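You operate a simulated robot arm through the tools that you are given. There is no shell and no other tool. Be economical: measure what you need, move in short steps, check, and stop when the job is done.

You run a simulated two-armed robot. Do the job below in one go: nothing can be reset, and whatever is moved stays where it is left.

## Task
Take the scrub pad and put it on the shelf of the plant bench. Fetch the block from the dining table top and set it on top of the blue nut can. Put the glass pot on the dining table top away on the shelf of the plant bench. Fetch the succulent from the dining table top and stand it on top of the green coiled lead. Shut the disc tray. Put the soil brush on the orange saucer. Take the lid off the ribbon tin and lay it down on the floor of the potting tray. The order is free. Set down upright: glass pot, succulent.

It is judged by the outcome, as a careful person would: the job done as asked, and still so three seconds after it is handed in. It fails if anything else is knocked over, pushed out of place, dropped, spilled or broken. Lids that push on must go on centred and level and be pressed home; caps that screw on are set level and turned clockwise until they are tight.

## Robot
Two 7-joint arms with fingered hands on one trunk, on a base that drives. Base frame: it is fixed to the floor where the robot stands at the start and does not move with it; the origin is under the middle of the robot, x ahead of it, y to its left, z up. Units: cm, rad, N and s.
The left shoulder is at the start at [2.7, 10.4, 128.7], the right one opposite. Places, roughly: disc tray [330, 180, 40]; green coiled lead [100, 100, 100]; nut can [125, -50, 100]; orange saucer (14x12x7 cm) [-160, -10, 80]; ribbon tin [-175, -75, 75]; scrub pad (7x10x6 cm) [70, -20, 90]; shelf of the plant bench [-180, -70, 40]; soil brush (8x4x12 cm) [-160, -50, 40]; succulent [75, 100, 100]. Payload 2.4 kg a hand.
The tool frame of a hand sits at the grasp point between the pads (the TCP): z along the fingers, y along the line on which they close. The tips reach 1.7 cm beyond it. Largest opening 8.8 cm; the body of the gripper starts 4.7 cm behind the TCP. The gripper is a hand of 2 fingers: y runs from the thumb to the fingers, the wrist lies at [0, 0, -16.5] in the tool frame.
Orientation is that of the tool frame in the base frame, as a unit quaternion [w, x, y, z]. With the fingers straight down and closing along the base's y, the tool's x points along the base's -x, its y along +y and its z along -z.

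## Interface
- The arms move only by the tool arm_command. It takes "left_motion", "right_motion" or both (then of equal length, played together; a hand with none holds still); each is a list of rows, each a list of 6 numbers: the turn, a rotation vector about the tool's x, y, z in units of 180 degrees (1.0 is 180 degrees), then the shift along the tool's x, y, z in units of 300 mm (1.0 is 300 mm). In form: [[wx, wy, wz, tx, ty, tz], ...]. A call has 1 to 8 rows; each row is the pose to reach, as a shift and turn from the pose commanded when the call began, along the tool's axes at that moment. A call with a number of a shift or a turn outside -1 to 1 is refused whole. Each row takes 0.2 s and may step no farther than 5 cm and 0.15 rad from the row before; otherwise, the whole call is refused. A pose out of reach is approached as far as the arm can. The call stops where the force on the tool passes 40 N (or 10 N more than at its start, if that is more) or the arm is blocked; 0.2 s more then pass. In this call time passes only in rows, and 0.2 s behind the last. It gives the time, the measured TCP pose, the force on the tool (base axes), the opening and the grip force at its end, in the units of the frame above (readings bear some noise), with the torque about the TCP (base axes, N m) and any sound that the robot's microphone picked up.
- Cameras (640 x 400 px; columns grow to the right, rows downward): "scene" is now at [10.1, -3.6, 124.18]; the picture's right is [-0.43, -0.90, 0.00], its down [0.21, -0.10, -0.97] and it looks along [0.88, -0.41, 0.23] (base axes); focal length 233 px, centre (320, 200). "left" rides on the left gripper at [-5, 0.3, -6.3] in its tool frame; the picture's right is [-0.06, -1.00, 0.00], its down [0.78, -0.05, -0.62] and it looks along [0.62, -0.04, 0.79] (tool axes); focal length 275 px, centre (320, 200). "right" rides on the right gripper at [5, 0.3, -6.4] in its tool frame; the picture's right is [-0.06, 1.00, 0.00], its down [-0.78, -0.05, -0.62] and it looks along [-0.62, -0.04, 0.79] (tool axes); focal length 275 px, centre (320, 200). There is no depth. A picture from a camera that has moved, and an enlarged one, comes with that camera's place and axes in the base frame and with its lens.
- grab_frame(camera): a new picture of that camera. No time passes.
- raise_lower(by): slides the trunk up (or, below 0, down) by that many cm; the arms and the scene camera ride with it, the base frame stays. It gives what a move gives, with no picture.
- drive_base(legs): drives the robot by 1 to 6 legs, each [ahead, left, turn to the left] in cm, cm and rad, along the robot's own axes; the way and the turn of a leg run together, so that a leg with both is an arc; at most 150 cm and 3.142 rad a leg. The arms and the cameras ride along, it lands a little off, and it stops where it bumps. It gives what a move gives.
- finger_targets(finger1, thumb_bend, hand): sets how far each is bent, from 0 (flat) to 100 (curled in); at 30 the hand is open as for a grip, at 70 the pads meet at the TCP. One left out holds its place. A second passes; each finger stops where it meets its share of the squeeze, and holds until it gets a number again. It is the only way to open and close the hand. It gives what a move gives, with no picture; readings hold the bend of each and the force on the fingers (four entries, about 0 where the hand has none), thumb and palm.
- turn_head(pan, tilt): turns the head with the scene camera to pan (to the left, within 1.047 rad either way) and tilt (down, from -0.506 to 1.204), counted from straight ahead of the robot. It gives what a move gives.
- zoom(camera, box): a new picture of the part [left, top, right, bottom] of that camera's present view, enlarged. No time passes.
- hand_in(): hands the job in; it is judged then, once.

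Work in short steps. Places have to be worked out from the pictures, the camera data and where the tool is seen: move nearer, look again, correct. Check each grasp and each placing, and mend what went wrong. You have 186 turns and 154 pictures in all, those below and enlarged ones among them. Open the grippers and draw the arms clear of the work before you hand the job in, unless the task says otherwise; then end with one line.

The tools are called by a JSON object that holds its "api" and its "payload". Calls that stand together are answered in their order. arm_command: Moves the arms, as the interface text tells. Its arguments: {"type":"object","properties":{"left_motion":{"type":"array","items":{"type":"array","items":{"type":"number"}}},"right_motion":{"type":"array","items":{"type":"array","items":{"type":"number"}}}},"required":[]} The other tools are called the same way: raise_lower (by) slides the trunk up or down; finger_targets (finger1, thumb_bend, hand) moves the fingers one by one; drive_base (legs) drives the base; turn_head (pan, tilt) turns the head that bears the scene camera; grab_frame (camera) takes a picture; zoom (camera, box) takes an enlarged picture of a part of a camera's view; hand_in () hands the job in.

At the start:

```text
t: 0.0
left_ee_pos: [35.7, -3.14, 121.02]
left_ee_rot: [0.0, 0.0, 1.0, 0.0]
left_force: [0.1, -0.5, 1.1]
left_moment: [0.0, -0.01, -0.03]
left_width: 8.78
left_gripper_force: 0.0
left_shape: jaw
left_bend: [30.0, 30.0]
left_finger forces: [0.0, 0.0, 0.0, 0.0, 0.0, 0.1]
right_ee_pos: [29.3, -37.07, 122.61]
right_ee_rot: [0.001, -0.001, 1.0, 0.0]
right_force: [-0.5, 0.3, -0.7]
right_moment: [-0.01, 0.02, 0.0]
right_width: 8.79
right_gripper_force: 0.1
right_shape: jaw
right_bend: [30.0, 30.0]
right_finger forces: [0.1, 0.0, 0.0, 0.0, 0.1, 0.1]
trunk travel left (down, up): [-51.6, 33.4]
robot x, y, heading: [-0.05, -0.04, -0.001]
head pan, tilt: [-1.051, 0.703]
```

scene: 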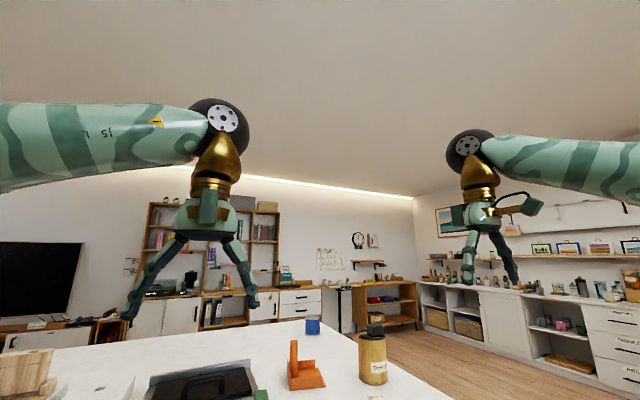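
right: 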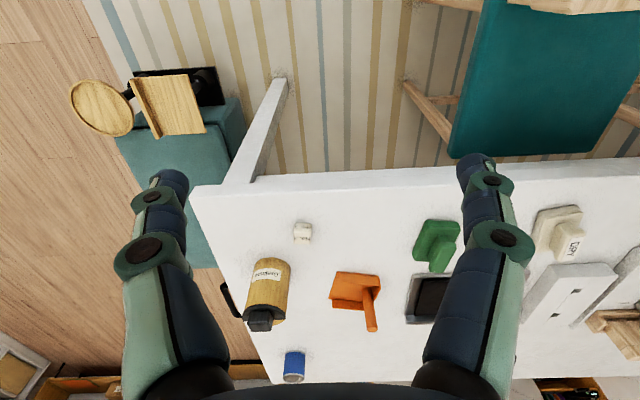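
left: 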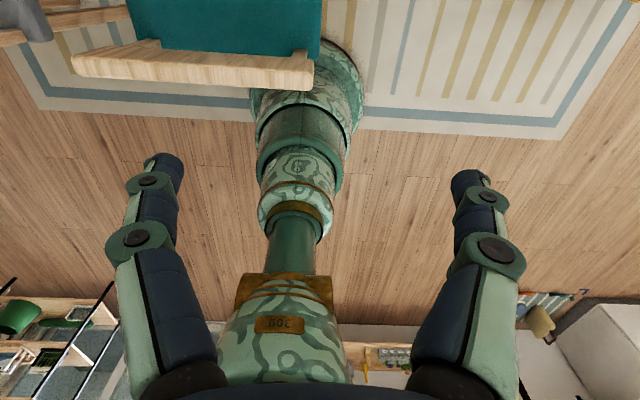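

The scene camera's stated axes and the head reading disagree, so I'll turn the head to look ahead and down at the table.

{"api": "turn_head", "payload": {"pan": 0, "tilt": 0.5}}

{"api": "grab_frame", "payload": {"camera": "scene"}}

```text
t: 1.3
left_ee_pos: [35.52, -3.13, 120.91]
left_ee_rot: [0.001, 0.0, 1.0, 0.001]
left_force: [0.5, 1.0, -0.2]
left_moment: [0.01, -0.01, 0.0]
left_width: 8.81
left_gripper_force: 0.0
left_shape: jaw
left_bend: [30.0, 30.0]
left_finger forces: [0.0, 0.1, 0.0, 0.0, 0.1, 0.1]
right_ee_pos: [29.25, -37.16, 122.63]
right_ee_rot: [0.0, -0.001, 1.0, -0.001]
right_force: [0.7, 0.5, 0.2]
right_moment: [-0.01, -0.03, -0.02]
right_width: 8.78
right_gripper_force: 0.1
right_shape: jaw
right_bend: [30.0, 30.0]
right_finger forces: [0.1, 0.0, 0.0, 0.0, 0.1, 0.1]
trunk travel left (down, up): [-51.6, 33.4]
robot x, y, heading: [0.17, 0.03, 0.001]
head pan, tilt: [0.0, 0.499]
```

```text
150 pictures are left
camera scene: at [11.82, -0.13, 117.53], right [0.0, -1.0, 0.0], down [-0.48, 0.0, -0.88], along [0.88, 0.0, -0.48], focal length 233 px, centre (320, 200)
```

scene: 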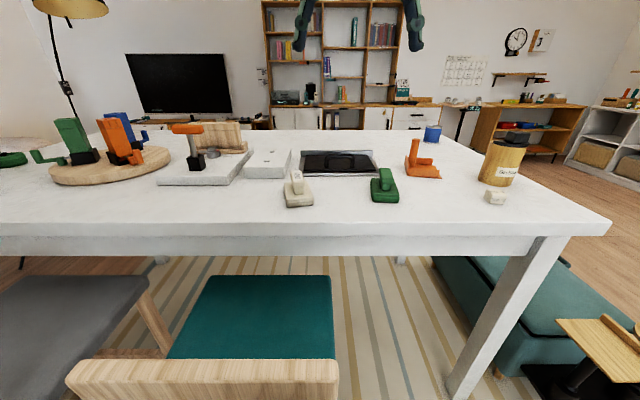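

The table top sits at about z≈88. I'll zoom on both halves of it to identify the items.

{"api": "zoom", "payload": {"camera": "scene", "box": [260, 110, 560, 240]}}

{"api": "zoom", "payload": {"camera": "scene", "box": [0, 100, 300, 230]}}

{"api": "turn_head", "payload": {"pan": 0.9, "tilt": 0.5}}

{"api": "grab_frame", "payload": {"camera": "scene"}}

```text
2.13 times, centred on (410, 175) of scene
camera zoom: at [11.82, -0.13, 117.53], right [0.0, -1.0, 0.0], down [-0.48, 0.0, -0.88], along [0.88, 0.0, -0.48], focal length 498 px, centre (128, 253)
```

zoom: 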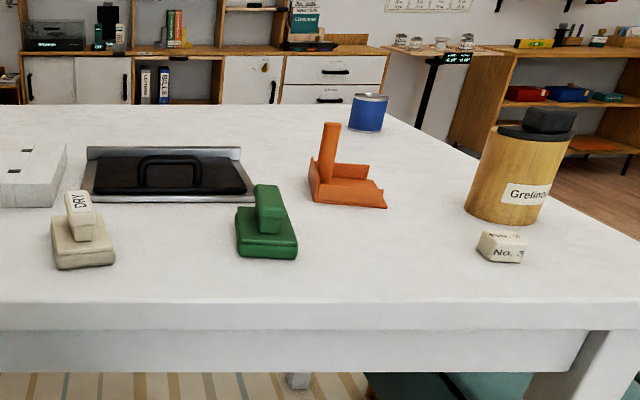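

```text
2.13 times, centred on (150, 165) of scene
camera zoom: at [11.82, -0.13, 117.53], right [0.0, -1.0, 0.0], down [-0.48, 0.0, -0.88], along [0.88, 0.0, -0.48], focal length 498 px, centre (683, 275)
```

zoom: 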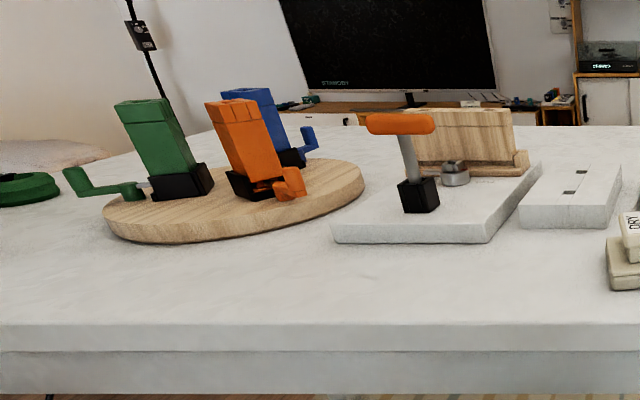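

```text
t: 2.5
left_ee_pos: [35.5, -3.13, 121.01]
left_ee_rot: [0.0, -0.001, 1.0, 0.001]
left_force: [-0.2, -0.4, 0.5]
left_moment: [0.02, -0.02, -0.04]
left_width: 8.77
left_gripper_force: 0.1
left_shape: jaw
left_bend: [30.0, 30.0]
left_finger forces: [0.0, 0.1, 0.0, 0.1, 0.0, 0.0]
right_ee_pos: [29.24, -37.1, 122.64]
right_ee_rot: [0.001, -0.001, 1.0, 0.0]
right_force: [-0.5, 0.1, 1.0]
right_moment: [0.0, 0.01, 0.0]
right_width: 8.82
right_gripper_force: 0.1
right_shape: jaw
right_bend: [30.0, 30.0]
right_finger forces: [0.0, 0.1, 0.0, 0.0, 0.0, 0.0]
trunk travel left (down, up): [-51.6, 33.4]
robot x, y, heading: [0.27, 0.1, -0.001]
head pan, tilt: [0.901, 0.499]
```

```text
147 pictures are left
camera scene: at [8.37, 7.0, 117.53], right [0.78, -0.62, 0.0], down [-0.3, -0.37, -0.88], along [0.55, 0.69, -0.48], focal length 233 px, centre (320, 200)
```

scene: 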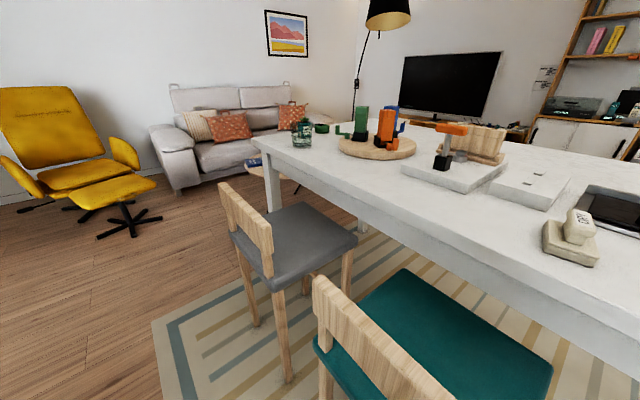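

A glass item stands at the table's far-left end. I'll zoom there.

{"api": "zoom", "payload": {"camera": "scene", "box": [240, 90, 440, 190]}}

{"api": "turn_head", "payload": {"pan": 0.1, "tilt": 0.05}}

{"api": "grab_frame", "payload": {"camera": "scene"}}

{"api": "turn_head", "payload": {"pan": -1.04, "tilt": 0.3}}

{"api": "grab_frame", "payload": {"camera": "scene"}}

```text
3.20 times, centred on (340, 140) of scene
camera zoom: at [8.37, 7.0, 117.53], right [0.78, -0.62, 0.0], down [-0.3, -0.37, -0.88], along [0.55, 0.69, -0.48], focal length 746 px, centre (256, 392)
```

zoom: 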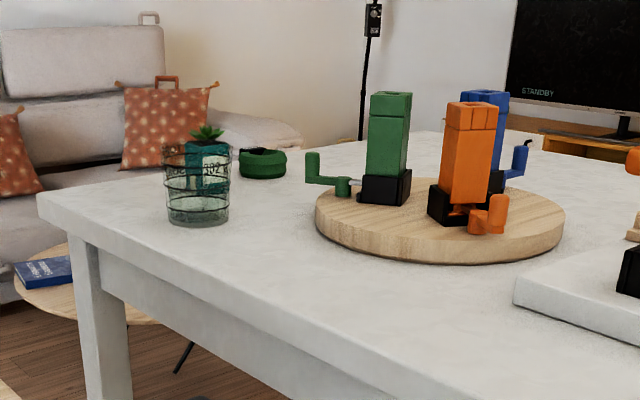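

```text
t: 3.6
left_ee_pos: [35.52, -3.14, 120.95]
left_ee_rot: [0.001, 0.0, 1.0, -0.001]
left_force: [-0.2, 0.6, 0.8]
left_moment: [0.01, -0.03, 0.02]
left_width: 8.77
left_gripper_force: 0.1
left_shape: jaw
left_bend: [30.0, 30.0]
left_finger forces: [0.0, 0.0, 0.0, 0.0, 0.0, 0.0]
right_ee_pos: [29.29, -37.12, 122.59]
right_ee_rot: [0.001, -0.001, 1.0, -0.001]
right_force: [0.5, -1.5, 0.2]
right_moment: [-0.01, 0.03, 0.0]
right_width: 8.76
right_gripper_force: 0.1
right_shape: jaw
right_bend: [30.0, 30.0]
right_finger forces: [0.0, 0.0, 0.0, 0.0, 0.1, 0.0]
trunk travel left (down, up): [-51.6, 33.4]
robot x, y, heading: [-0.31, 0.12, 0.004]
head pan, tilt: [0.099, 0.051]
```

```text
145 pictures are left
camera scene: at [11.79, 0.79, 121.68], right [0.1, -0.99, 0.0], down [-0.05, -0.01, -1.0], along [0.99, 0.1, -0.05], focal length 233 px, centre (320, 200)
```

scene: 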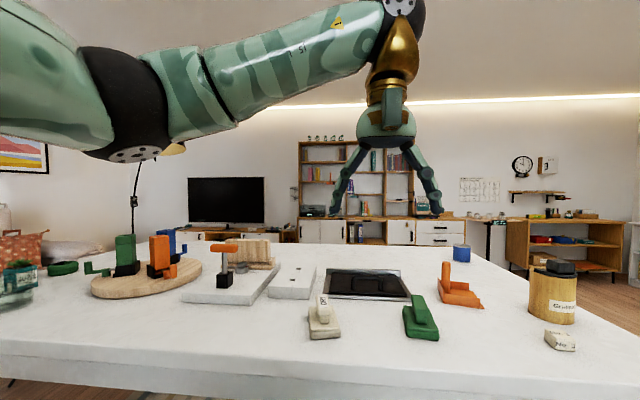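

```text
t: 5.0
left_ee_pos: [35.67, -3.12, 120.93]
left_ee_rot: [-0.001, -0.001, 1.0, 0.0]
left_force: [0.2, -0.8, 0.0]
left_moment: [-0.01, 0.01, -0.01]
left_width: 8.77
left_gripper_force: 0.1
left_shape: jaw
left_bend: [30.0, 30.0]
left_finger forces: [0.0, 0.1, 0.1, 0.0, 0.0, 0.1]
right_ee_pos: [29.31, -37.14, 122.59]
right_ee_rot: [0.0, -0.002, 1.0, -0.001]
right_force: [0.8, -0.1, 0.5]
right_moment: [0.04, -0.01, -0.05]
right_width: 8.81
right_gripper_force: 0.2
right_shape: jaw
right_bend: [30.0, 30.0]
right_finger forces: [0.0, 0.0, 0.0, 0.0, 0.0, 0.0]
trunk travel left (down, up): [-51.6, 33.4]
robot x, y, heading: [-0.27, -0.27, -0.002]
head pan, tilt: [-1.04, 0.3]
```

```text
144 pictures are left
camera scene: at [7.45, -8.17, 119.37], right [-0.86, -0.51, 0.0], down [-0.15, 0.25, -0.96], along [0.48, -0.82, -0.3], focal length 233 px, centre (320, 200)
```

scene: 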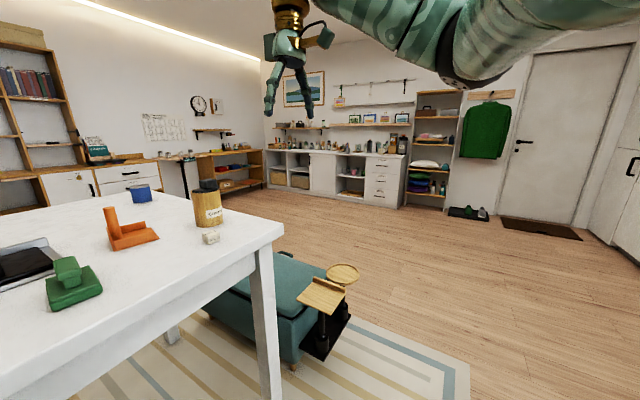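

Items are located roughly: scrub pad (green) ≈(71,-18), block "No. 3" ≈(63,-44), both near the table's right end. I'll check the floor in front before driving.

{"api": "turn_head", "payload": {"pan": -0.6, "tilt": 1.0}}

{"api": "grab_frame", "payload": {"camera": "scene"}}

```text
t: 6.1
left_ee_pos: [35.62, -3.19, 121.01]
left_ee_rot: [0.0, 0.0, 1.0, 0.001]
left_force: [-0.4, -0.6, 0.0]
left_moment: [-0.01, 0.01, -0.05]
left_width: 8.78
left_gripper_force: 0.1
left_shape: jaw
left_bend: [30.0, 30.0]
left_finger forces: [0.1, 0.0, 0.0, 0.0, 0.1, 0.0]
right_ee_pos: [29.33, -37.06, 122.56]
right_ee_rot: [0.0, -0.001, 1.0, 0.0]
right_force: [0.4, -0.3, 0.1]
right_moment: [-0.02, 0.02, -0.01]
right_width: 8.8
right_gripper_force: 0.0
right_shape: jaw
right_bend: [30.0, 30.0]
right_finger forces: [0.0, 0.1, 0.1, 0.0, 0.1, 0.0]
trunk travel left (down, up): [-51.6, 33.4]
robot x, y, heading: [0.2, 0.06, -0.002]
head pan, tilt: [-0.6, 1.0]
```

```text
143 pictures are left
camera scene: at [8.46, -4.06, 113.42], right [-0.57, -0.82, 0.0], down [-0.69, 0.48, -0.54], along [0.45, -0.31, -0.84], focal length 233 px, centre (320, 200)
```

scene: 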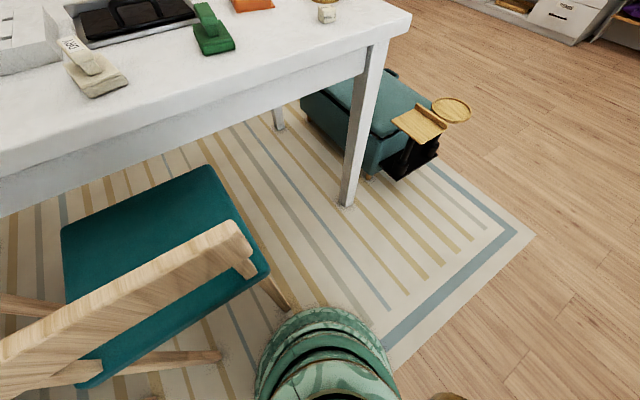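

The floor is clear to the right. I'll strafe right, then move ahead to face pad and block.

{"api": "drive_base", "payload": {"legs": [[0, -32, 0], [16, 0, 0]]}}

{"api": "turn_head", "payload": {"pan": 0, "tilt": 0.75}}

{"api": "grab_frame", "payload": {"camera": "scene"}}

{"api": "grab_frame", "payload": {"camera": "right"}}

```text
t: 9.2
left_ee_pos: [51.7, -34.87, 120.91]
left_ee_rot: [-0.001, -0.001, 1.0, 0.0]
left_force: [-0.3, 0.5, 0.0]
left_moment: [0.0, -0.03, 0.0]
left_width: 8.8
left_gripper_force: 0.0
left_shape: jaw
left_bend: [30.0, 30.0]
left_finger forces: [0.1, 0.0, 0.0, 0.1, 0.0, 0.0]
right_ee_pos: [45.63, -68.71, 122.53]
right_ee_rot: [-0.001, -0.001, 1.0, -0.001]
right_force: [-0.2, 0.8, 0.2]
right_moment: [0.04, -0.01, 0.0]
right_width: 8.78
right_gripper_force: 0.1
right_shape: jaw
right_bend: [30.0, 30.0]
right_finger forces: [0.0, 0.0, 0.0, 0.1, 0.1, 0.0]
trunk travel left (down, up): [-51.6, 33.4]
robot x, y, heading: [16.13, -31.37, 0.002]
head pan, tilt: [-0.6, 1.0]
```

```text
t: 10.2
left_ee_pos: [51.72, -34.86, 120.89]
left_ee_rot: [0.0, -0.001, 1.0, -0.001]
left_force: [0.0, -0.3, -0.2]
left_moment: [0.03, 0.01, 0.02]
left_width: 8.78
left_gripper_force: 0.1
left_shape: jaw
left_bend: [30.0, 30.0]
left_finger forces: [0.0, 0.0, 0.2, 0.0, 0.0, 0.1]
right_ee_pos: [45.46, -68.67, 122.61]
right_ee_rot: [0.0, -0.001, 1.0, -0.002]
right_force: [0.9, 0.8, 0.3]
right_moment: [-0.01, 0.01, -0.03]
right_width: 8.81
right_gripper_force: 0.1
right_shape: jaw
right_bend: [30.0, 30.0]
right_finger forces: [0.1, 0.0, 0.1, 0.0, 0.0, 0.0]
trunk travel left (down, up): [-51.6, 33.4]
robot x, y, heading: [16.11, -31.95, 0.002]
head pan, tilt: [0.0, 0.75]
```

```text
142 pictures are left
camera scene: at [27.12, -31.8, 115.33], right [0.0, -1.0, 0.0], down [-0.68, 0.0, -0.73], along [0.73, 0.0, -0.68], focal length 233 px, centre (320, 200)
```

scene: 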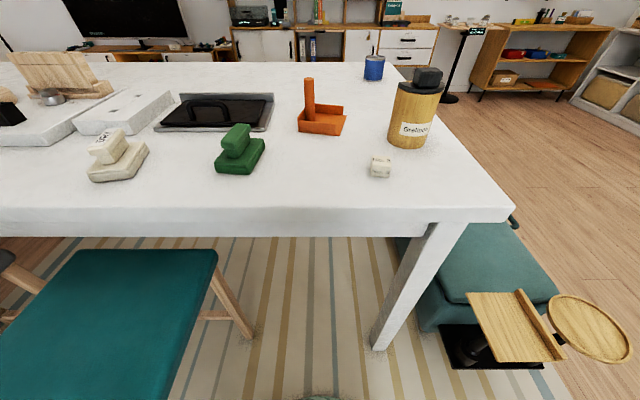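

```text
141 pictures are left
camera right: at [40.52, -68.42, 129.0], right [0.06, 1.0, 0.0], down [0.78, -0.05, 0.62], along [0.62, -0.04, -0.79], focal length 275 px, centre (320, 200)
```

right: 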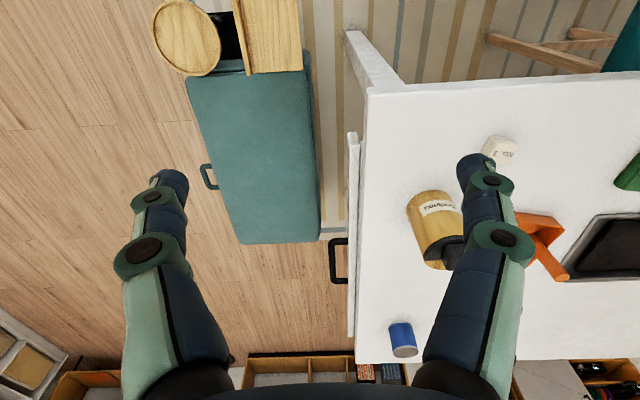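

Stereo puts the block at ≈(61.6,-42.5,91.5), table z≈90, pad ≈(66,-17). I'll move both hands above them and look.

{"api": "arm_command", "payload": {"right_motion": [[0, 0, 0, -0.076, 0.124, 0.06], [0, 0, 0, -0.152, 0.248, 0.119], [0, 0, 0, -0.229, 0.372, 0.179], [0, 0, 0, -0.305, 0.496, 0.238], [0, 0, 0, -0.381, 0.62, 0.298], [0, 0, 0, -0.457, 0.744, 0.357], [0, 0, 0, -0.533, 0.868, 0.417]], "left_motion": [[0, 0, 0, -0.068, 0.085, 0.062], [0, 0, 0, -0.136, 0.17, 0.124], [0, 0, 0, -0.204, 0.256, 0.186], [0, 0, 0, -0.272, 0.341, 0.248], [0, 0, 0, -0.34, 0.426, 0.31], [0, 0, 0, -0.409, 0.511, 0.371], [0, 0, 0, -0.477, 0.597, 0.433]]}}

{"api": "grab_frame", "payload": {"camera": "right"}}

{"api": "grab_frame", "payload": {"camera": "left"}}

{"api": "grab_frame", "payload": {"camera": "scene"}}

```text
t: 11.8
left_ee_pos: [65.89, -16.84, 107.55]
left_ee_rot: [0.0, -0.001, 1.0, 0.0]
left_force: [0.4, 0.3, 0.5]
left_moment: [0.0, -0.03, 0.0]
left_width: 8.79
left_gripper_force: 0.1
left_shape: jaw
left_bend: [30.0, 30.0]
left_finger forces: [0.0, 0.0, 0.1, 0.1, 0.0, 0.1]
right_ee_pos: [61.29, -42.58, 109.92]
right_ee_rot: [0.0, -0.001, 1.0, -0.002]
right_force: [0.4, -0.8, -0.7]
right_moment: [-0.02, -0.01, 0.0]
right_width: 8.8
right_gripper_force: 0.1
right_shape: jaw
right_bend: [30.0, 30.0]
right_finger forces: [0.0, 0.1, 0.0, 0.0, 0.0, 0.0]
trunk travel left (down, up): [-51.6, 33.4]
robot x, y, heading: [16.0, -31.88, 0.006]
head pan, tilt: [0.0, 0.75]
```

```text
140 pictures are left
camera right: at [56.41, -42.35, 116.32], right [0.06, 1.0, 0.0], down [0.78, -0.05, 0.62], along [0.62, -0.04, -0.79], focal length 275 px, centre (320, 200)
```

right: 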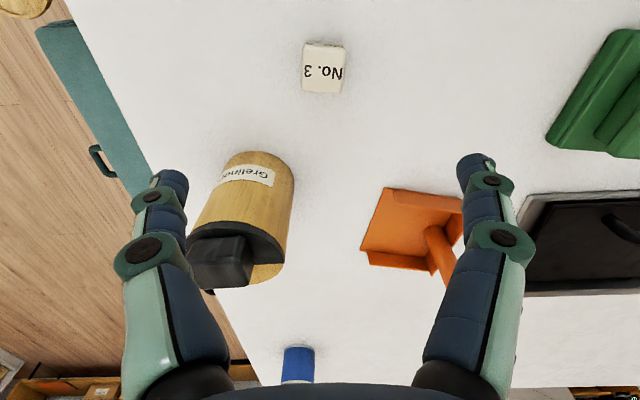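

```text
139 pictures are left
camera left: at [70.93, -16.48, 114.04], right [0.06, -1.0, 0.0], down [-0.78, -0.05, 0.62], along [-0.62, -0.04, -0.79], focal length 275 px, centre (320, 200)
```

left: 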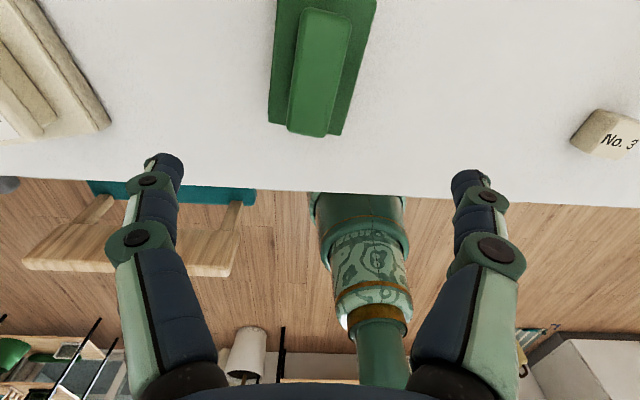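

```text
138 pictures are left
camera scene: at [27.17, -31.73, 115.33], right [0.0, -1.0, 0.0], down [-0.68, 0.0, -0.73], along [0.73, 0.0, -0.68], focal length 233 px, centre (320, 200)
```

scene: 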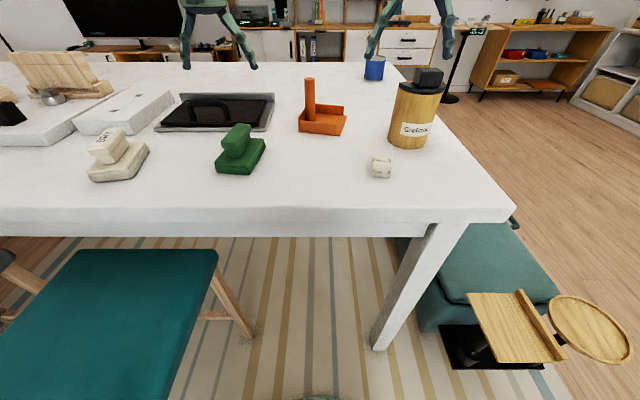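

Block top centre ≈(61.6,-42.5), 3.2 wide, aligned; the pad's handle axis is yawed about -11.6°, mid (66.3,-16.8). I'll go lower and rotate the left hand, then look.

{"api": "arm_command", "payload": {"right_motion": [[0, 0, 0, -0.01, 0.0, 0.12], [0, 0, 0, -0.01, 0.0, 0.25], [0, 0, 0, -0.01, 0.0, 0.38], [0, 0, 0, -0.01, 0.0, 0.5]], "left_motion": [[0, 0, 0.02, -0.01, 0.0, 0.08], [0, 0, 0.04, -0.01, 0.0, 0.16], [0, 0, 0.06, -0.01, 0.0, 0.22], [0, 0, 0.064, -0.01, 0.0, 0.27]]}}

{"api": "grab_frame", "payload": {"camera": "right"}}

{"api": "grab_frame", "payload": {"camera": "left"}}

```text
t: 12.8
left_ee_pos: [66.33, -17.03, 99.77]
left_ee_rot: [-0.001, 0.1, 0.995, 0.0]
left_force: [-0.1, 0.6, 0.2]
left_moment: [0.01, -0.02, -0.03]
left_width: 8.78
left_gripper_force: 0.0
left_shape: jaw
left_bend: [30.0, 30.0]
left_finger forces: [0.1, 0.1, 0.0, 0.1, 0.0, 0.0]
right_ee_pos: [61.83, -42.96, 94.88]
right_ee_rot: [-0.001, -0.001, 1.0, 0.0]
right_force: [0.3, -1.0, 0.0]
right_moment: [0.0, 0.0, 0.05]
right_width: 8.77
right_gripper_force: 0.0
right_shape: jaw
right_bend: [30.0, 30.0]
right_finger forces: [0.0, 0.0, 0.0, 0.0, 0.0, 0.0]
trunk travel left (down, up): [-51.6, 33.4]
robot x, y, heading: [15.88, -31.57, 0.002]
head pan, tilt: [0.0, 0.75]
```

```text
137 pictures are left
camera right: at [56.81, -42.55, 101.3], right [0.06, 1.0, 0.0], down [0.78, -0.05, 0.62], along [0.62, -0.04, -0.79], focal length 275 px, centre (320, 200)
```

right: 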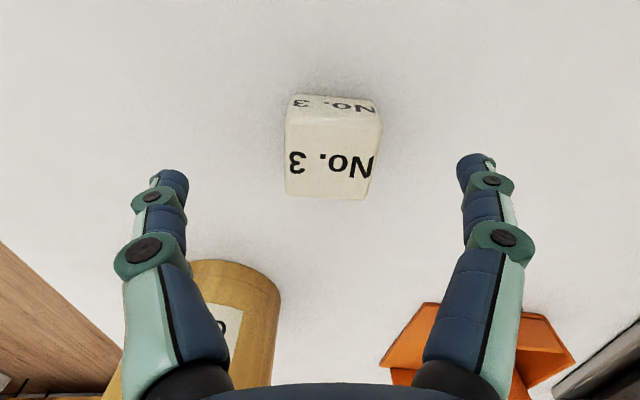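

```text
136 pictures are left
camera left: at [71.24, -17.64, 106.18], right [-0.14, -0.99, 0.0], down [-0.78, 0.11, 0.62], along [-0.61, 0.09, -0.79], focal length 275 px, centre (320, 200)
```

left: 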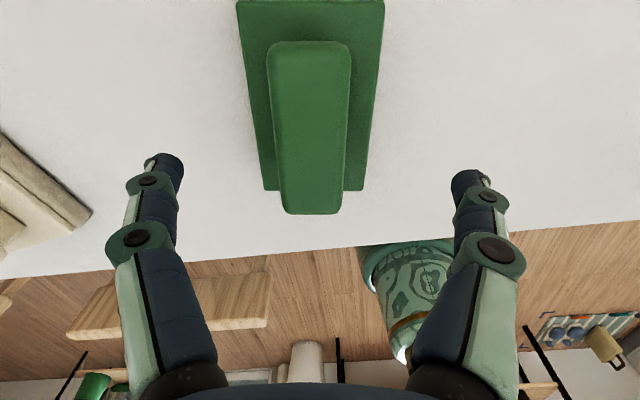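

Both are aligned. I'll descend to grasp height.

{"api": "arm_command", "payload": {"right_motion": [[0, 0, 0, 0, 0.01, 0.05], [0, 0, 0, 0, 0.01, 0.093]], "left_motion": [[0, 0, 0, 0, 0.0, 0.08], [0, 0, 0, 0, 0.0, 0.15]]}}

{"api": "grab_frame", "payload": {"camera": "right"}}

{"api": "grab_frame", "payload": {"camera": "left"}}

```text
t: 13.4
left_ee_pos: [66.2, -16.91, 95.27]
left_ee_rot: [0.0, 0.101, 0.995, -0.001]
left_force: [0.1, 0.3, -0.5]
left_moment: [-0.01, 0.0, -0.01]
left_width: 8.8
left_gripper_force: 0.0
left_shape: jaw
left_bend: [30.0, 30.0]
left_finger forces: [0.1, 0.1, 0.1, 0.1, 0.1, 0.0]
right_ee_pos: [61.76, -42.55, 92.09]
right_ee_rot: [0.0, -0.001, 1.0, -0.001]
right_force: [0.4, -0.4, -0.3]
right_moment: [-0.01, 0.03, 0.01]
right_width: 8.79
right_gripper_force: 0.0
right_shape: jaw
right_bend: [30.0, 30.0]
right_finger forces: [0.0, 0.0, 0.1, 0.1, 0.0, 0.0]
trunk travel left (down, up): [-51.6, 33.4]
robot x, y, heading: [16.02, -31.6, 0.003]
head pan, tilt: [0.0, 0.75]
```

```text
135 pictures are left
camera right: at [56.76, -42.19, 98.55], right [0.06, 1.0, 0.0], down [0.78, -0.05, 0.62], along [0.62, -0.04, -0.79], focal length 275 px, centre (320, 200)
```

right: 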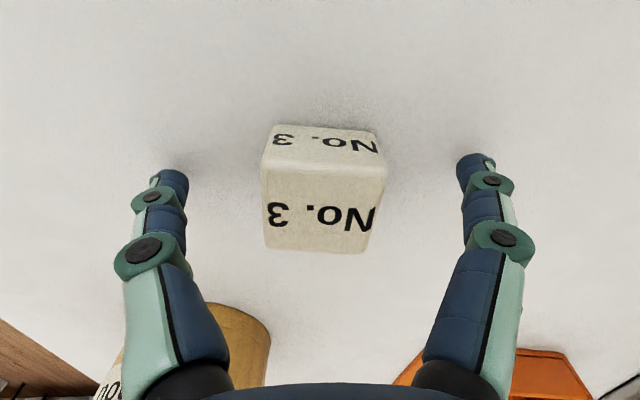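

```text
134 pictures are left
camera left: at [71.24, -17.56, 101.76], right [-0.14, -0.99, 0.0], down [-0.78, 0.11, 0.62], along [-0.61, 0.09, -0.79], focal length 275 px, centre (320, 200)
```

left: 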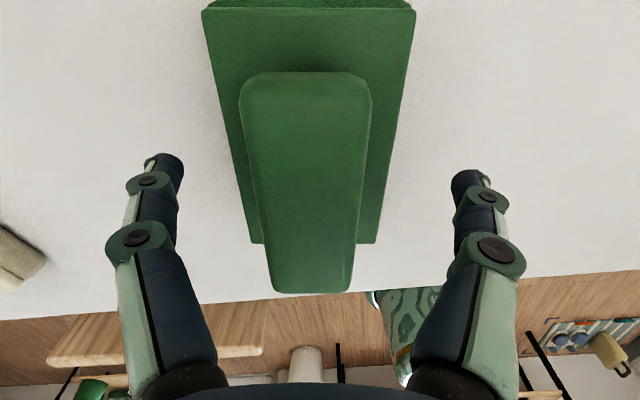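

The fingers straddle both items; closing both hands.

{"api": "finger_targets", "payload": {"hand": "right", "finger1": 70, "thumb_bend": 70}}

{"api": "finger_targets", "payload": {"hand": "left", "finger1": 70, "thumb_bend": 70}}

{"api": "arm_command", "payload": {"right_motion": [[0, 0, 0, 0, 0, -0.06], [0, 0, 0, 0, 0, -0.16], [0, 0, 0, 0, 0, -0.3]], "left_motion": [[0, 0, 0, 0, 0, -0.06], [0, 0, 0, 0, 0, -0.16], [0, 0, 0, 0, 0, -0.3]]}}

{"api": "grab_frame", "payload": {"camera": "right"}}

{"api": "grab_frame", "payload": {"camera": "left"}}

```text
t: 14.4
left_ee_pos: [66.32, -16.93, 95.17]
left_ee_rot: [0.0, 0.099, 0.995, -0.001]
left_force: [0.0, 0.0, 1.1]
left_moment: [0.01, 0.02, -0.02]
left_width: 8.81
left_gripper_force: 0.1
left_shape: jaw
left_bend: [30.0, 30.0]
left_finger forces: [0.0, 0.0, 0.1, 0.0, 0.1, 0.0]
right_ee_pos: [61.81, -42.48, 92.15]
right_ee_rot: [0.0, -0.001, 1.0, -0.001]
right_force: [-1.0, 0.2, -0.1]
right_moment: [-0.02, 0.01, -0.02]
right_width: 2.55
right_gripper_force: 6.7
right_shape: fingers
right_bend: [55.0, 63.0]
right_finger forces: [6.6, 0.0, 0.0, 0.1, 6.7, 0.0]
trunk travel left (down, up): [-51.6, 33.4]
robot x, y, heading: [16.26, -31.85, 0.002]
head pan, tilt: [0.0, 0.75]
```

```text
t: 15.4
left_ee_pos: [66.26, -17.0, 95.33]
left_ee_rot: [0.0, 0.1, 0.995, 0.0]
left_force: [0.1, 0.2, 0.3]
left_moment: [-0.02, 0.02, 0.01]
left_width: 1.79
left_gripper_force: 4.9
left_shape: fingers
left_bend: [59.0, 65.0]
left_finger forces: [5.0, 0.0, 0.0, 0.0, 4.9, 0.1]
right_ee_pos: [61.6, -42.5, 92.14]
right_ee_rot: [0.0, -0.001, 1.0, -0.001]
right_force: [-1.1, -0.1, 0.7]
right_moment: [0.01, 0.02, -0.01]
right_width: 2.54
right_gripper_force: 6.4
right_shape: fingers
right_bend: [55.0, 63.0]
right_finger forces: [6.7, 0.0, 0.1, 0.0, 6.7, 0.0]
trunk travel left (down, up): [-51.6, 33.4]
robot x, y, heading: [16.23, -31.61, -0.003]
head pan, tilt: [0.0, 0.75]
```

```text
t: 16.2
left_ee_pos: [66.26, -17.06, 104.61]
left_ee_rot: [0.0, 0.099, 0.995, 0.0]
left_force: [0.1, -0.6, -0.2]
left_moment: [-0.02, 0.01, -0.02]
left_width: 1.76
left_gripper_force: 5.4
left_shape: fingers
left_bend: [59.0, 65.0]
left_finger forces: [4.9, 0.0, 0.0, 0.0, 4.9, 0.0]
right_ee_pos: [61.71, -42.29, 101.4]
right_ee_rot: [0.0, -0.002, 1.0, -0.001]
right_force: [0.1, 0.1, -0.7]
right_moment: [0.01, 0.01, 0.0]
right_width: 2.53
right_gripper_force: 7.0
right_shape: fingers
right_bend: [55.0, 63.0]
right_finger forces: [6.7, 0.1, 0.1, 0.0, 6.7, 0.0]
trunk travel left (down, up): [-51.6, 33.4]
robot x, y, heading: [16.2, -31.53, 0.002]
head pan, tilt: [0.0, 0.75]
```

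```text
133 pictures are left
camera right: at [56.72, -41.91, 107.78], right [0.06, 1.0, 0.0], down [0.78, -0.05, 0.62], along [0.62, -0.04, -0.79], focal length 275 px, centre (320, 200)
```

right: 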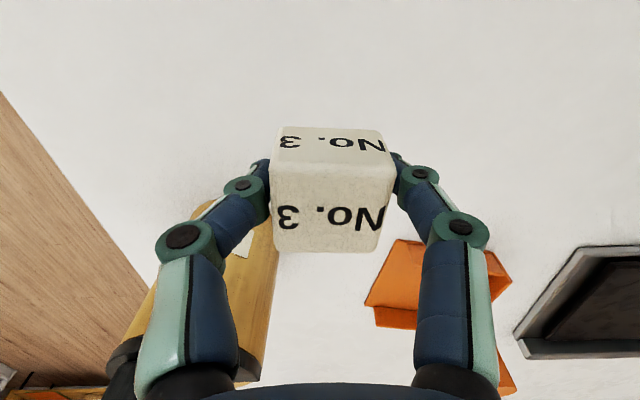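

```text
132 pictures are left
camera left: at [71.31, -17.59, 111.0], right [-0.14, -0.99, 0.0], down [-0.78, 0.11, 0.62], along [-0.61, 0.08, -0.79], focal length 275 px, centre (320, 200)
```

left: 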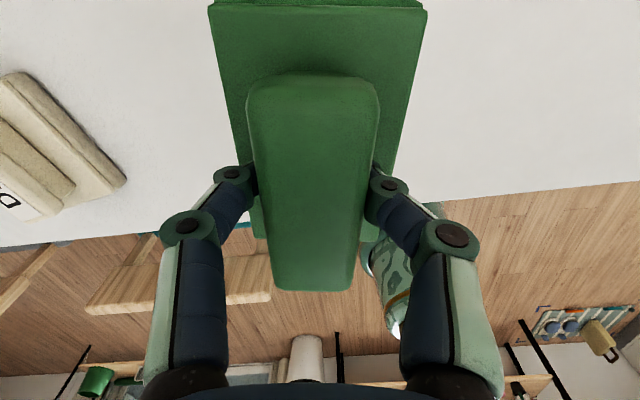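

Both lifted securely. The can is at ≈(118,-51), out of reach from here, so I'll raise the trunk, back out and go round the right side past the ottoman (x 60–131, y -72…-109).

{"api": "raise_lower", "payload": {"by": 14}}

{"api": "drive_base", "payload": {"legs": [[-22, 0, 0], [0, -118, 0], [150, 0, 0], [20, 0, 0], [0, 0, 2.2]]}}

{"api": "turn_head", "payload": {"pan": 0, "tilt": 0.5}}

{"api": "grab_frame", "payload": {"camera": "scene"}}

```text
t: 17.9
left_ee_pos: [66.35, -16.89, 118.36]
left_ee_rot: [0.0, 0.099, 0.995, 0.001]
left_force: [0.2, 1.1, -1.4]
left_moment: [-0.03, -0.01, -0.01]
left_width: 1.74
left_gripper_force: 4.6
left_shape: fingers
left_bend: [59.0, 65.0]
left_finger forces: [5.0, 0.0, 0.0, 0.1, 5.0, 0.0]
right_ee_pos: [61.76, -42.46, 115.06]
right_ee_rot: [0.0, -0.002, 1.0, -0.001]
right_force: [-0.4, 0.9, -0.8]
right_moment: [0.01, -0.01, 0.01]
right_width: 2.5
right_gripper_force: 7.1
right_shape: fingers
right_bend: [55.0, 63.0]
right_finger forces: [6.7, 0.0, 0.0, 0.1, 6.7, 0.0]
trunk travel left (down, up): [-65.6, 19.4]
robot x, y, heading: [16.16, -31.59, 0.003]
head pan, tilt: [0.0, 0.75]
```

```text
t: 38.5
left_ee_pos: [124.85, -117.1, 118.28]
left_ee_rot: [0.0, 0.829, -0.559, -0.001]
left_force: [0.1, 0.9, -1.0]
left_moment: [-0.02, 0.03, 0.0]
left_width: 1.74
left_gripper_force: 4.5
left_shape: fingers
left_bend: [59.0, 65.0]
left_finger forces: [4.8, 0.0, 0.0, 0.0, 4.9, 0.0]
right_ee_pos: [148.8, -106.92, 115.23]
right_ee_rot: [-0.001, 0.881, -0.473, 0.0]
right_force: [-0.5, -0.4, 0.2]
right_moment: [-0.01, 0.03, 0.01]
right_width: 2.52
right_gripper_force: 7.0
right_shape: fingers
right_bend: [55.0, 63.0]
right_finger forces: [6.7, 0.1, 0.0, 0.1, 6.7, 0.0]
trunk travel left (down, up): [-65.6, 19.4]
robot x, y, heading: [164.97, -150.98, 2.155]
head pan, tilt: [0.0, 0.75]
```

```text
t: 39.3
left_ee_pos: [124.86, -117.11, 118.26]
left_ee_rot: [0.0, 0.829, -0.559, 0.0]
left_force: [0.2, 0.3, -0.9]
left_moment: [-0.04, -0.01, -0.01]
left_width: 1.73
left_gripper_force: 4.5
left_shape: fingers
left_bend: [59.0, 65.0]
left_finger forces: [4.8, 0.0, 0.0, 0.0, 4.9, 0.1]
right_ee_pos: [148.74, -106.92, 115.34]
right_ee_rot: [-0.001, 0.881, -0.474, 0.0]
right_force: [1.2, 0.7, 0.2]
right_moment: [0.01, -0.01, 0.0]
right_width: 2.54
right_gripper_force: 6.8
right_shape: fingers
right_bend: [55.0, 63.0]
right_finger forces: [6.6, 0.0, 0.0, 0.0, 6.7, 0.0]
trunk travel left (down, up): [-65.6, 19.4]
robot x, y, heading: [164.62, -150.84, 2.153]
head pan, tilt: [0.0, 0.499]
```

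```text
131 pictures are left
camera scene: at [158.28, -141.15, 131.57], right [0.83, 0.55, 0.0], down [0.26, -0.4, -0.88], along [-0.48, 0.73, -0.48], focal length 233 px, centre (320, 200)
```

scene: 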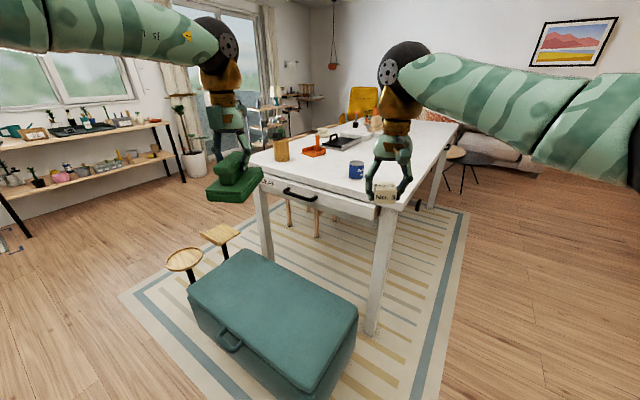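

The can is confirmed at ≈(118,-51). I'll move along x≈164 to about (164,-90) and face the can.

{"api": "drive_base", "payload": {"legs": [[50.9, -33.5, 0], [0, 0, 0.29]]}}

{"api": "turn_head", "payload": {"pan": 0, "tilt": 0.6}}

{"api": "grab_frame", "payload": {"camera": "scene"}}

{"api": "grab_frame", "payload": {"camera": "right"}}

```text
t: 43.7
left_ee_pos: [116.13, -68.72, 118.31]
left_ee_rot: [0.0, 0.902, -0.431, -0.001]
left_force: [1.4, 0.3, -1.2]
left_moment: [0.0, -0.03, -0.02]
left_width: 1.76
left_gripper_force: 5.2
left_shape: fingers
left_bend: [59.0, 65.0]
left_finger forces: [4.8, 0.1, 0.0, 0.0, 4.9, 0.1]
right_ee_pos: [135.95, -51.92, 115.2]
right_ee_rot: [-0.001, 0.941, -0.338, 0.0]
right_force: [0.0, 0.3, 0.2]
right_moment: [0.0, 0.04, 0.02]
right_width: 2.5
right_gripper_force: 6.9
right_shape: fingers
right_bend: [55.0, 63.0]
right_finger forces: [6.7, 0.0, 0.0, 0.0, 6.6, 0.1]
trunk travel left (down, up): [-65.6, 19.4]
robot x, y, heading: [164.22, -89.15, 2.449]
head pan, tilt: [0.0, 0.499]
```

```text
t: 44.4
left_ee_pos: [116.21, -68.56, 118.36]
left_ee_rot: [0.0, 0.902, -0.433, -0.001]
left_force: [0.1, 0.5, -2.0]
left_moment: [-0.03, 0.0, 0.01]
left_width: 1.77
left_gripper_force: 4.7
left_shape: fingers
left_bend: [59.0, 65.0]
left_finger forces: [4.8, 0.1, 0.1, 0.0, 4.7, 0.0]
right_ee_pos: [135.97, -51.92, 115.35]
right_ee_rot: [0.0, 0.941, -0.338, 0.0]
right_force: [0.3, 0.3, -1.4]
right_moment: [0.0, 0.01, 0.0]
right_width: 2.5
right_gripper_force: 6.8
right_shape: fingers
right_bend: [55.0, 63.0]
right_finger forces: [6.7, 0.1, 0.0, 0.0, 6.6, 0.0]
trunk travel left (down, up): [-65.6, 19.4]
robot x, y, heading: [164.13, -89.47, 2.45]
head pan, tilt: [0.0, 0.6]
```

```text
130 pictures are left
camera scene: at [155.24, -82.09, 130.67], right [0.64, 0.77, 0.0], down [0.43, -0.36, -0.83], along [-0.63, 0.53, -0.56], focal length 233 px, centre (320, 200)
```

scene: 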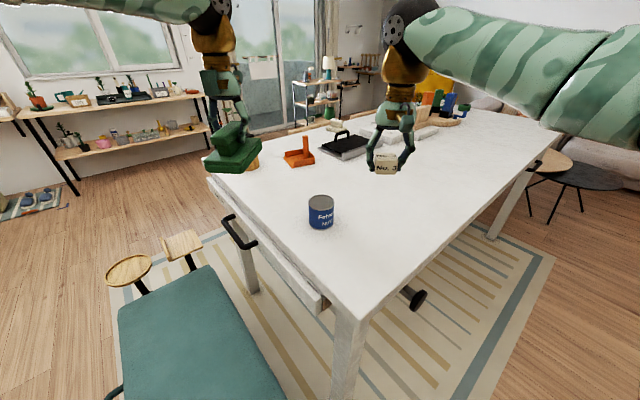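

```text
129 pictures are left
camera right: at [139.64, -55.3, 121.66], right [-0.68, -0.73, 0.0], down [-0.57, 0.54, 0.62], along [-0.45, 0.42, -0.79], focal length 275 px, centre (320, 200)
```

right: 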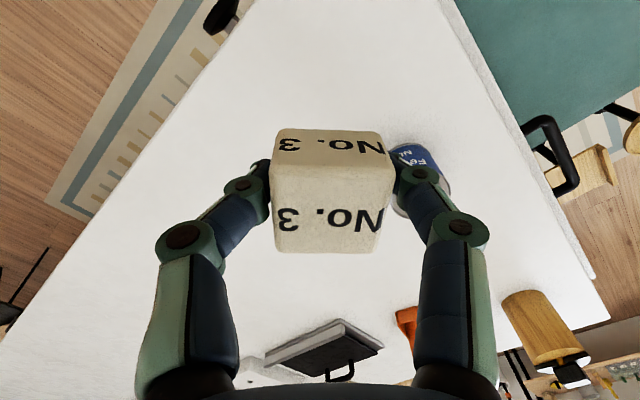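

Can top centre ≈(118.0,-50.8,97). I'll move the block above it at z≈107 and shift the left hand aside.

{"api": "arm_command", "payload": {"right_motion": [[0, 0, 0, -0.121, 0.088, 0.03], [0, 0, 0, -0.243, 0.177, 0.08], [0, 0, 0, -0.364, 0.265, 0.16], [0, 0, 0, -0.486, 0.353, 0.27]], "left_motion": [[0, 0, 0, 0, 0.13, 0], [0, 0, 0, 0, 0.26, 0], [0, 0, 0, 0, 0.26, 0], [0, 0, 0, 0, 0.26, 0]]}}

{"api": "grab_frame", "payload": {"camera": "scene"}}

{"api": "grab_frame", "payload": {"camera": "right"}}

```text
refused: row 3 steps farther than a row can; nothing moved
```

```text
128 pictures are left
camera scene: at [155.24, -82.09, 130.67], right [0.64, 0.77, 0.0], down [0.43, -0.36, -0.83], along [-0.63, 0.53, -0.56], focal length 233 px, centre (320, 200)
```

scene: 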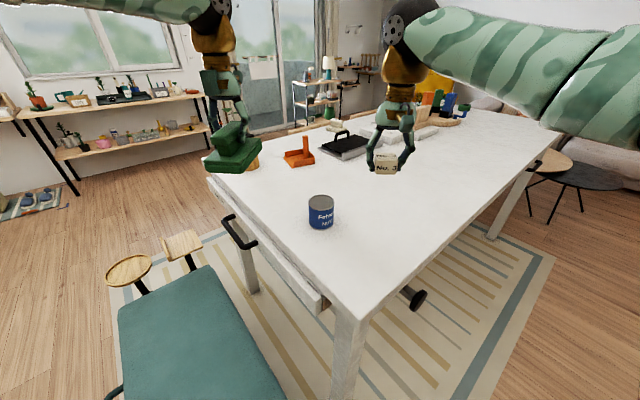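

```text
127 pictures are left
camera right: at [139.64, -55.3, 121.66], right [-0.68, -0.73, 0.0], down [-0.57, 0.54, 0.62], along [-0.45, 0.42, -0.79], focal length 275 px, centre (320, 200)
```

right: 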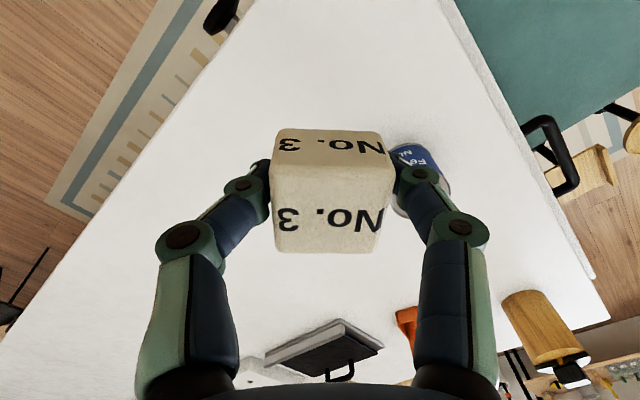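

The steps were too long; I'll resend with smaller ones.

{"api": "arm_command", "payload": {"right_motion": [[0, 0, 0, -0.097, 0.071, 0.05], [0, 0, 0, -0.194, 0.141, 0.1], [0, 0, 0, -0.291, 0.212, 0.16], [0, 0, 0, -0.388, 0.282, 0.22], [0, 0, 0, -0.486, 0.353, 0.27]], "left_motion": [[0, 0, 0, 0, 0.13, 0], [0, 0, 0, 0, 0.26, 0], [0, 0, 0, 0, 0.26, 0], [0, 0, 0, 0, 0.26, 0], [0, 0, 0, 0, 0.26, 0]]}}

{"api": "zoom", "payload": {"camera": "scene", "box": [220, 120, 420, 245]}}

{"api": "grab_frame", "payload": {"camera": "right"}}

```text
t: 45.6
left_ee_pos: [110.22, -73.44, 118.23]
left_ee_rot: [0.0, 0.902, -0.432, 0.0]
left_force: [-0.1, 0.0, -1.3]
left_moment: [-0.01, 0.01, -0.03]
left_width: 1.74
left_gripper_force: 5.3
left_shape: fingers
left_bend: [59.0, 65.0]
left_finger forces: [5.0, 0.0, 0.0, 0.0, 4.8, 0.0]
right_ee_pos: [128.32, -53.07, 111.04]
right_ee_rot: [-0.001, 0.941, -0.339, 0.0]
right_force: [0.8, -0.1, 0.7]
right_moment: [0.01, 0.0, -0.01]
right_width: 2.54
right_gripper_force: 6.6
right_shape: fingers
right_bend: [55.0, 64.0]
right_finger forces: [6.6, 0.1, 0.0, 0.0, 6.6, 0.0]
right hand out of reach, approached as far as the arm can: row 3, 4, 5
trunk travel left (down, up): [-65.6, 19.4]
robot x, y, heading: [164.04, -89.42, 2.446]
head pan, tilt: [0.0, 0.6]
```

```text
3.20 times, centred on (320, 182) of scene
camera zoom: at [155.26, -82.07, 130.66], right [0.64, 0.77, 0.0], down [0.43, -0.36, -0.82], along [-0.63, 0.53, -0.57], focal length 746 px, centre (320, 256)
```

zoom: 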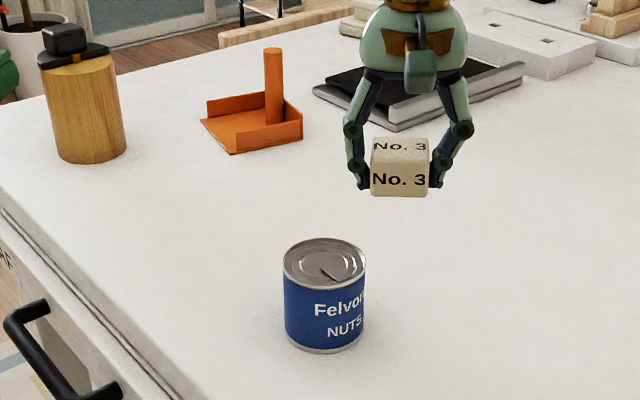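

```text
125 pictures are left
camera right: at [132.02, -56.44, 117.38], right [-0.68, -0.73, 0.0], down [-0.57, 0.54, 0.62], along [-0.45, 0.42, -0.79], focal length 275 px, centre (320, 200)
```

right: 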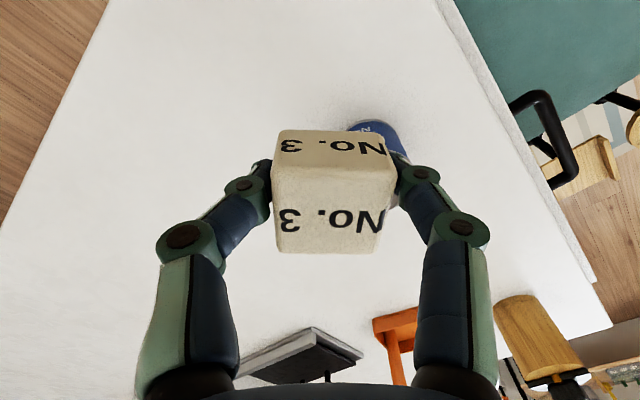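

The arm's reach is about 50 cm from the shoulder, so I'll reposition to (165,-58) facing -x for a better approach.

{"api": "drive_base", "payload": {"legs": [[0, 0, 0.695], [-1, -31.4, 0]]}}

{"api": "grab_frame", "payload": {"camera": "scene"}}

{"api": "grab_frame", "payload": {"camera": "right"}}

```text
t: 49.5
left_ee_pos: [113.66, -80.09, 118.19]
left_ee_rot: [0.001, 0.995, -0.099, 0.0]
left_force: [0.8, 0.0, -1.6]
left_moment: [0.0, 0.03, 0.0]
left_width: 1.75
left_gripper_force: 4.8
left_shape: fingers
left_bend: [59.0, 65.0]
left_finger forces: [4.8, 0.0, 0.1, 0.1, 4.9, 0.0]
right_ee_pos: [114.48, -52.73, 110.98]
right_ee_rot: [-0.001, 1.0, 0.002, 0.0]
right_force: [0.4, 0.5, -0.7]
right_moment: [0.02, 0.01, -0.01]
right_width: 2.53
right_gripper_force: 6.4
right_shape: fingers
right_bend: [55.0, 64.0]
right_finger forces: [6.5, 0.0, 0.0, 0.1, 6.6, 0.1]
trunk travel left (down, up): [-65.6, 19.4]
robot x, y, heading: [164.97, -57.88, -3.139]
head pan, tilt: [0.0, 0.6]
```

```text
124 pictures are left
camera scene: at [153.58, -57.7, 130.66], right [0.0, 1.0, 0.0], down [0.57, 0.0, -0.82], along [-0.82, 0.0, -0.57], focal length 233 px, centre (320, 200)
```

scene: 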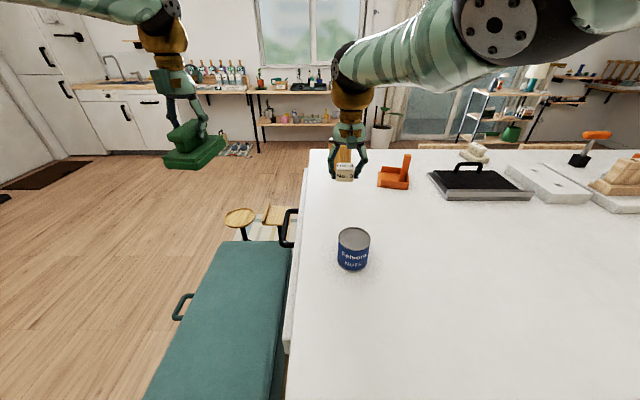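

```text
123 pictures are left
camera right: at [119.44, -52.96, 117.36], right [-0.06, -1.0, 0.0], down [-0.78, 0.04, 0.62], along [-0.62, 0.04, -0.79], focal length 275 px, centre (320, 200)
```

right: 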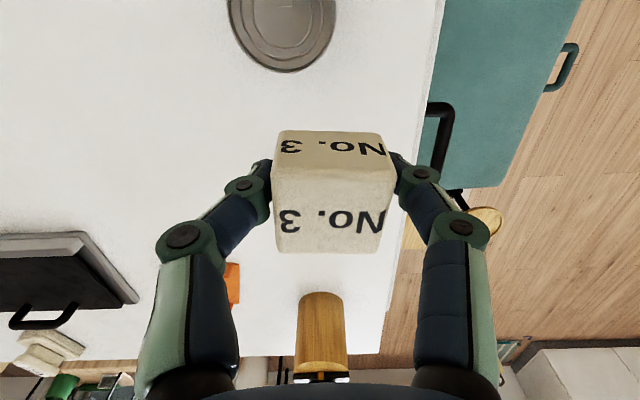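

Can centre ≈(118.4,-50.3). I'll move the block over it and down to z≈102.5, then check.

{"api": "arm_command", "payload": {"right_motion": [[0, 0, 0, 0.13, -0.08, 0.03], [0, 0, 0, 0.13, -0.08, 0.15], [0, 0, 0, 0.13, -0.08, 0.28]]}}

{"api": "zoom", "payload": {"camera": "scene", "box": [280, 170, 440, 290]}}

{"api": "grab_frame", "payload": {"camera": "right"}}

```text
t: 50.3
left_ee_pos: [113.67, -80.12, 118.31]
left_ee_rot: [0.0, 0.995, -0.098, 0.0]
left_force: [-0.3, 0.2, -1.6]
left_moment: [0.04, -0.02, 0.01]
left_width: 1.71
left_gripper_force: 5.6
left_shape: fingers
left_bend: [59.0, 65.0]
left_finger forces: [4.8, 0.1, 0.1, 0.0, 4.8, 0.1]
right_ee_pos: [118.43, -50.21, 102.42]
right_ee_rot: [-0.002, 1.0, 0.002, 0.001]
right_force: [0.1, -0.1, -1.1]
right_moment: [0.02, 0.0, 0.02]
right_width: 2.52
right_gripper_force: 6.3
right_shape: fingers
right_bend: [55.0, 64.0]
right_finger forces: [6.3, 0.0, 0.0, 0.0, 6.3, 0.0]
trunk travel left (down, up): [-65.6, 19.4]
robot x, y, heading: [164.83, -57.34, -3.132]
head pan, tilt: [0.0, 0.6]
```

```text
3.33 times, centred on (360, 230) of scene
camera zoom: at [153.61, -57.77, 130.67], right [0.0, 1.0, 0.0], down [0.56, 0.0, -0.83], along [-0.83, 0.0, -0.57], focal length 778 px, centre (187, 100)
```

zoom: 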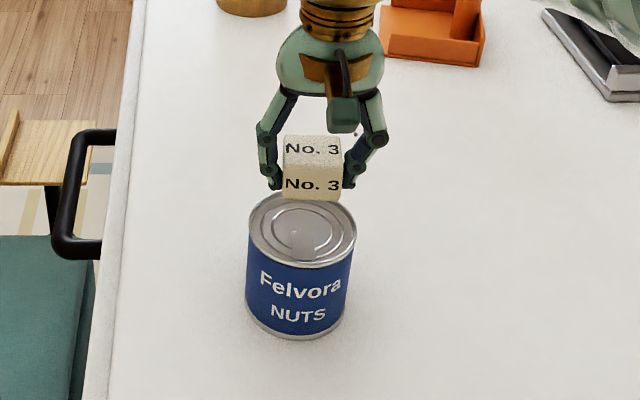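

```text
121 pictures are left
camera right: at [123.45, -50.39, 108.89], right [-0.06, -1.0, 0.0], down [-0.78, 0.04, 0.62], along [-0.62, 0.04, -0.79], focal length 275 px, centre (320, 200)
```

right: 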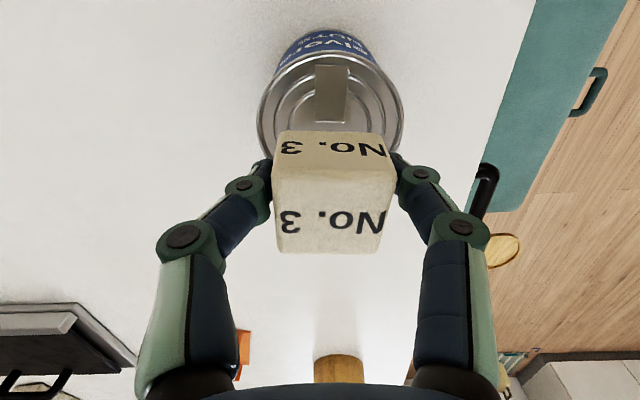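

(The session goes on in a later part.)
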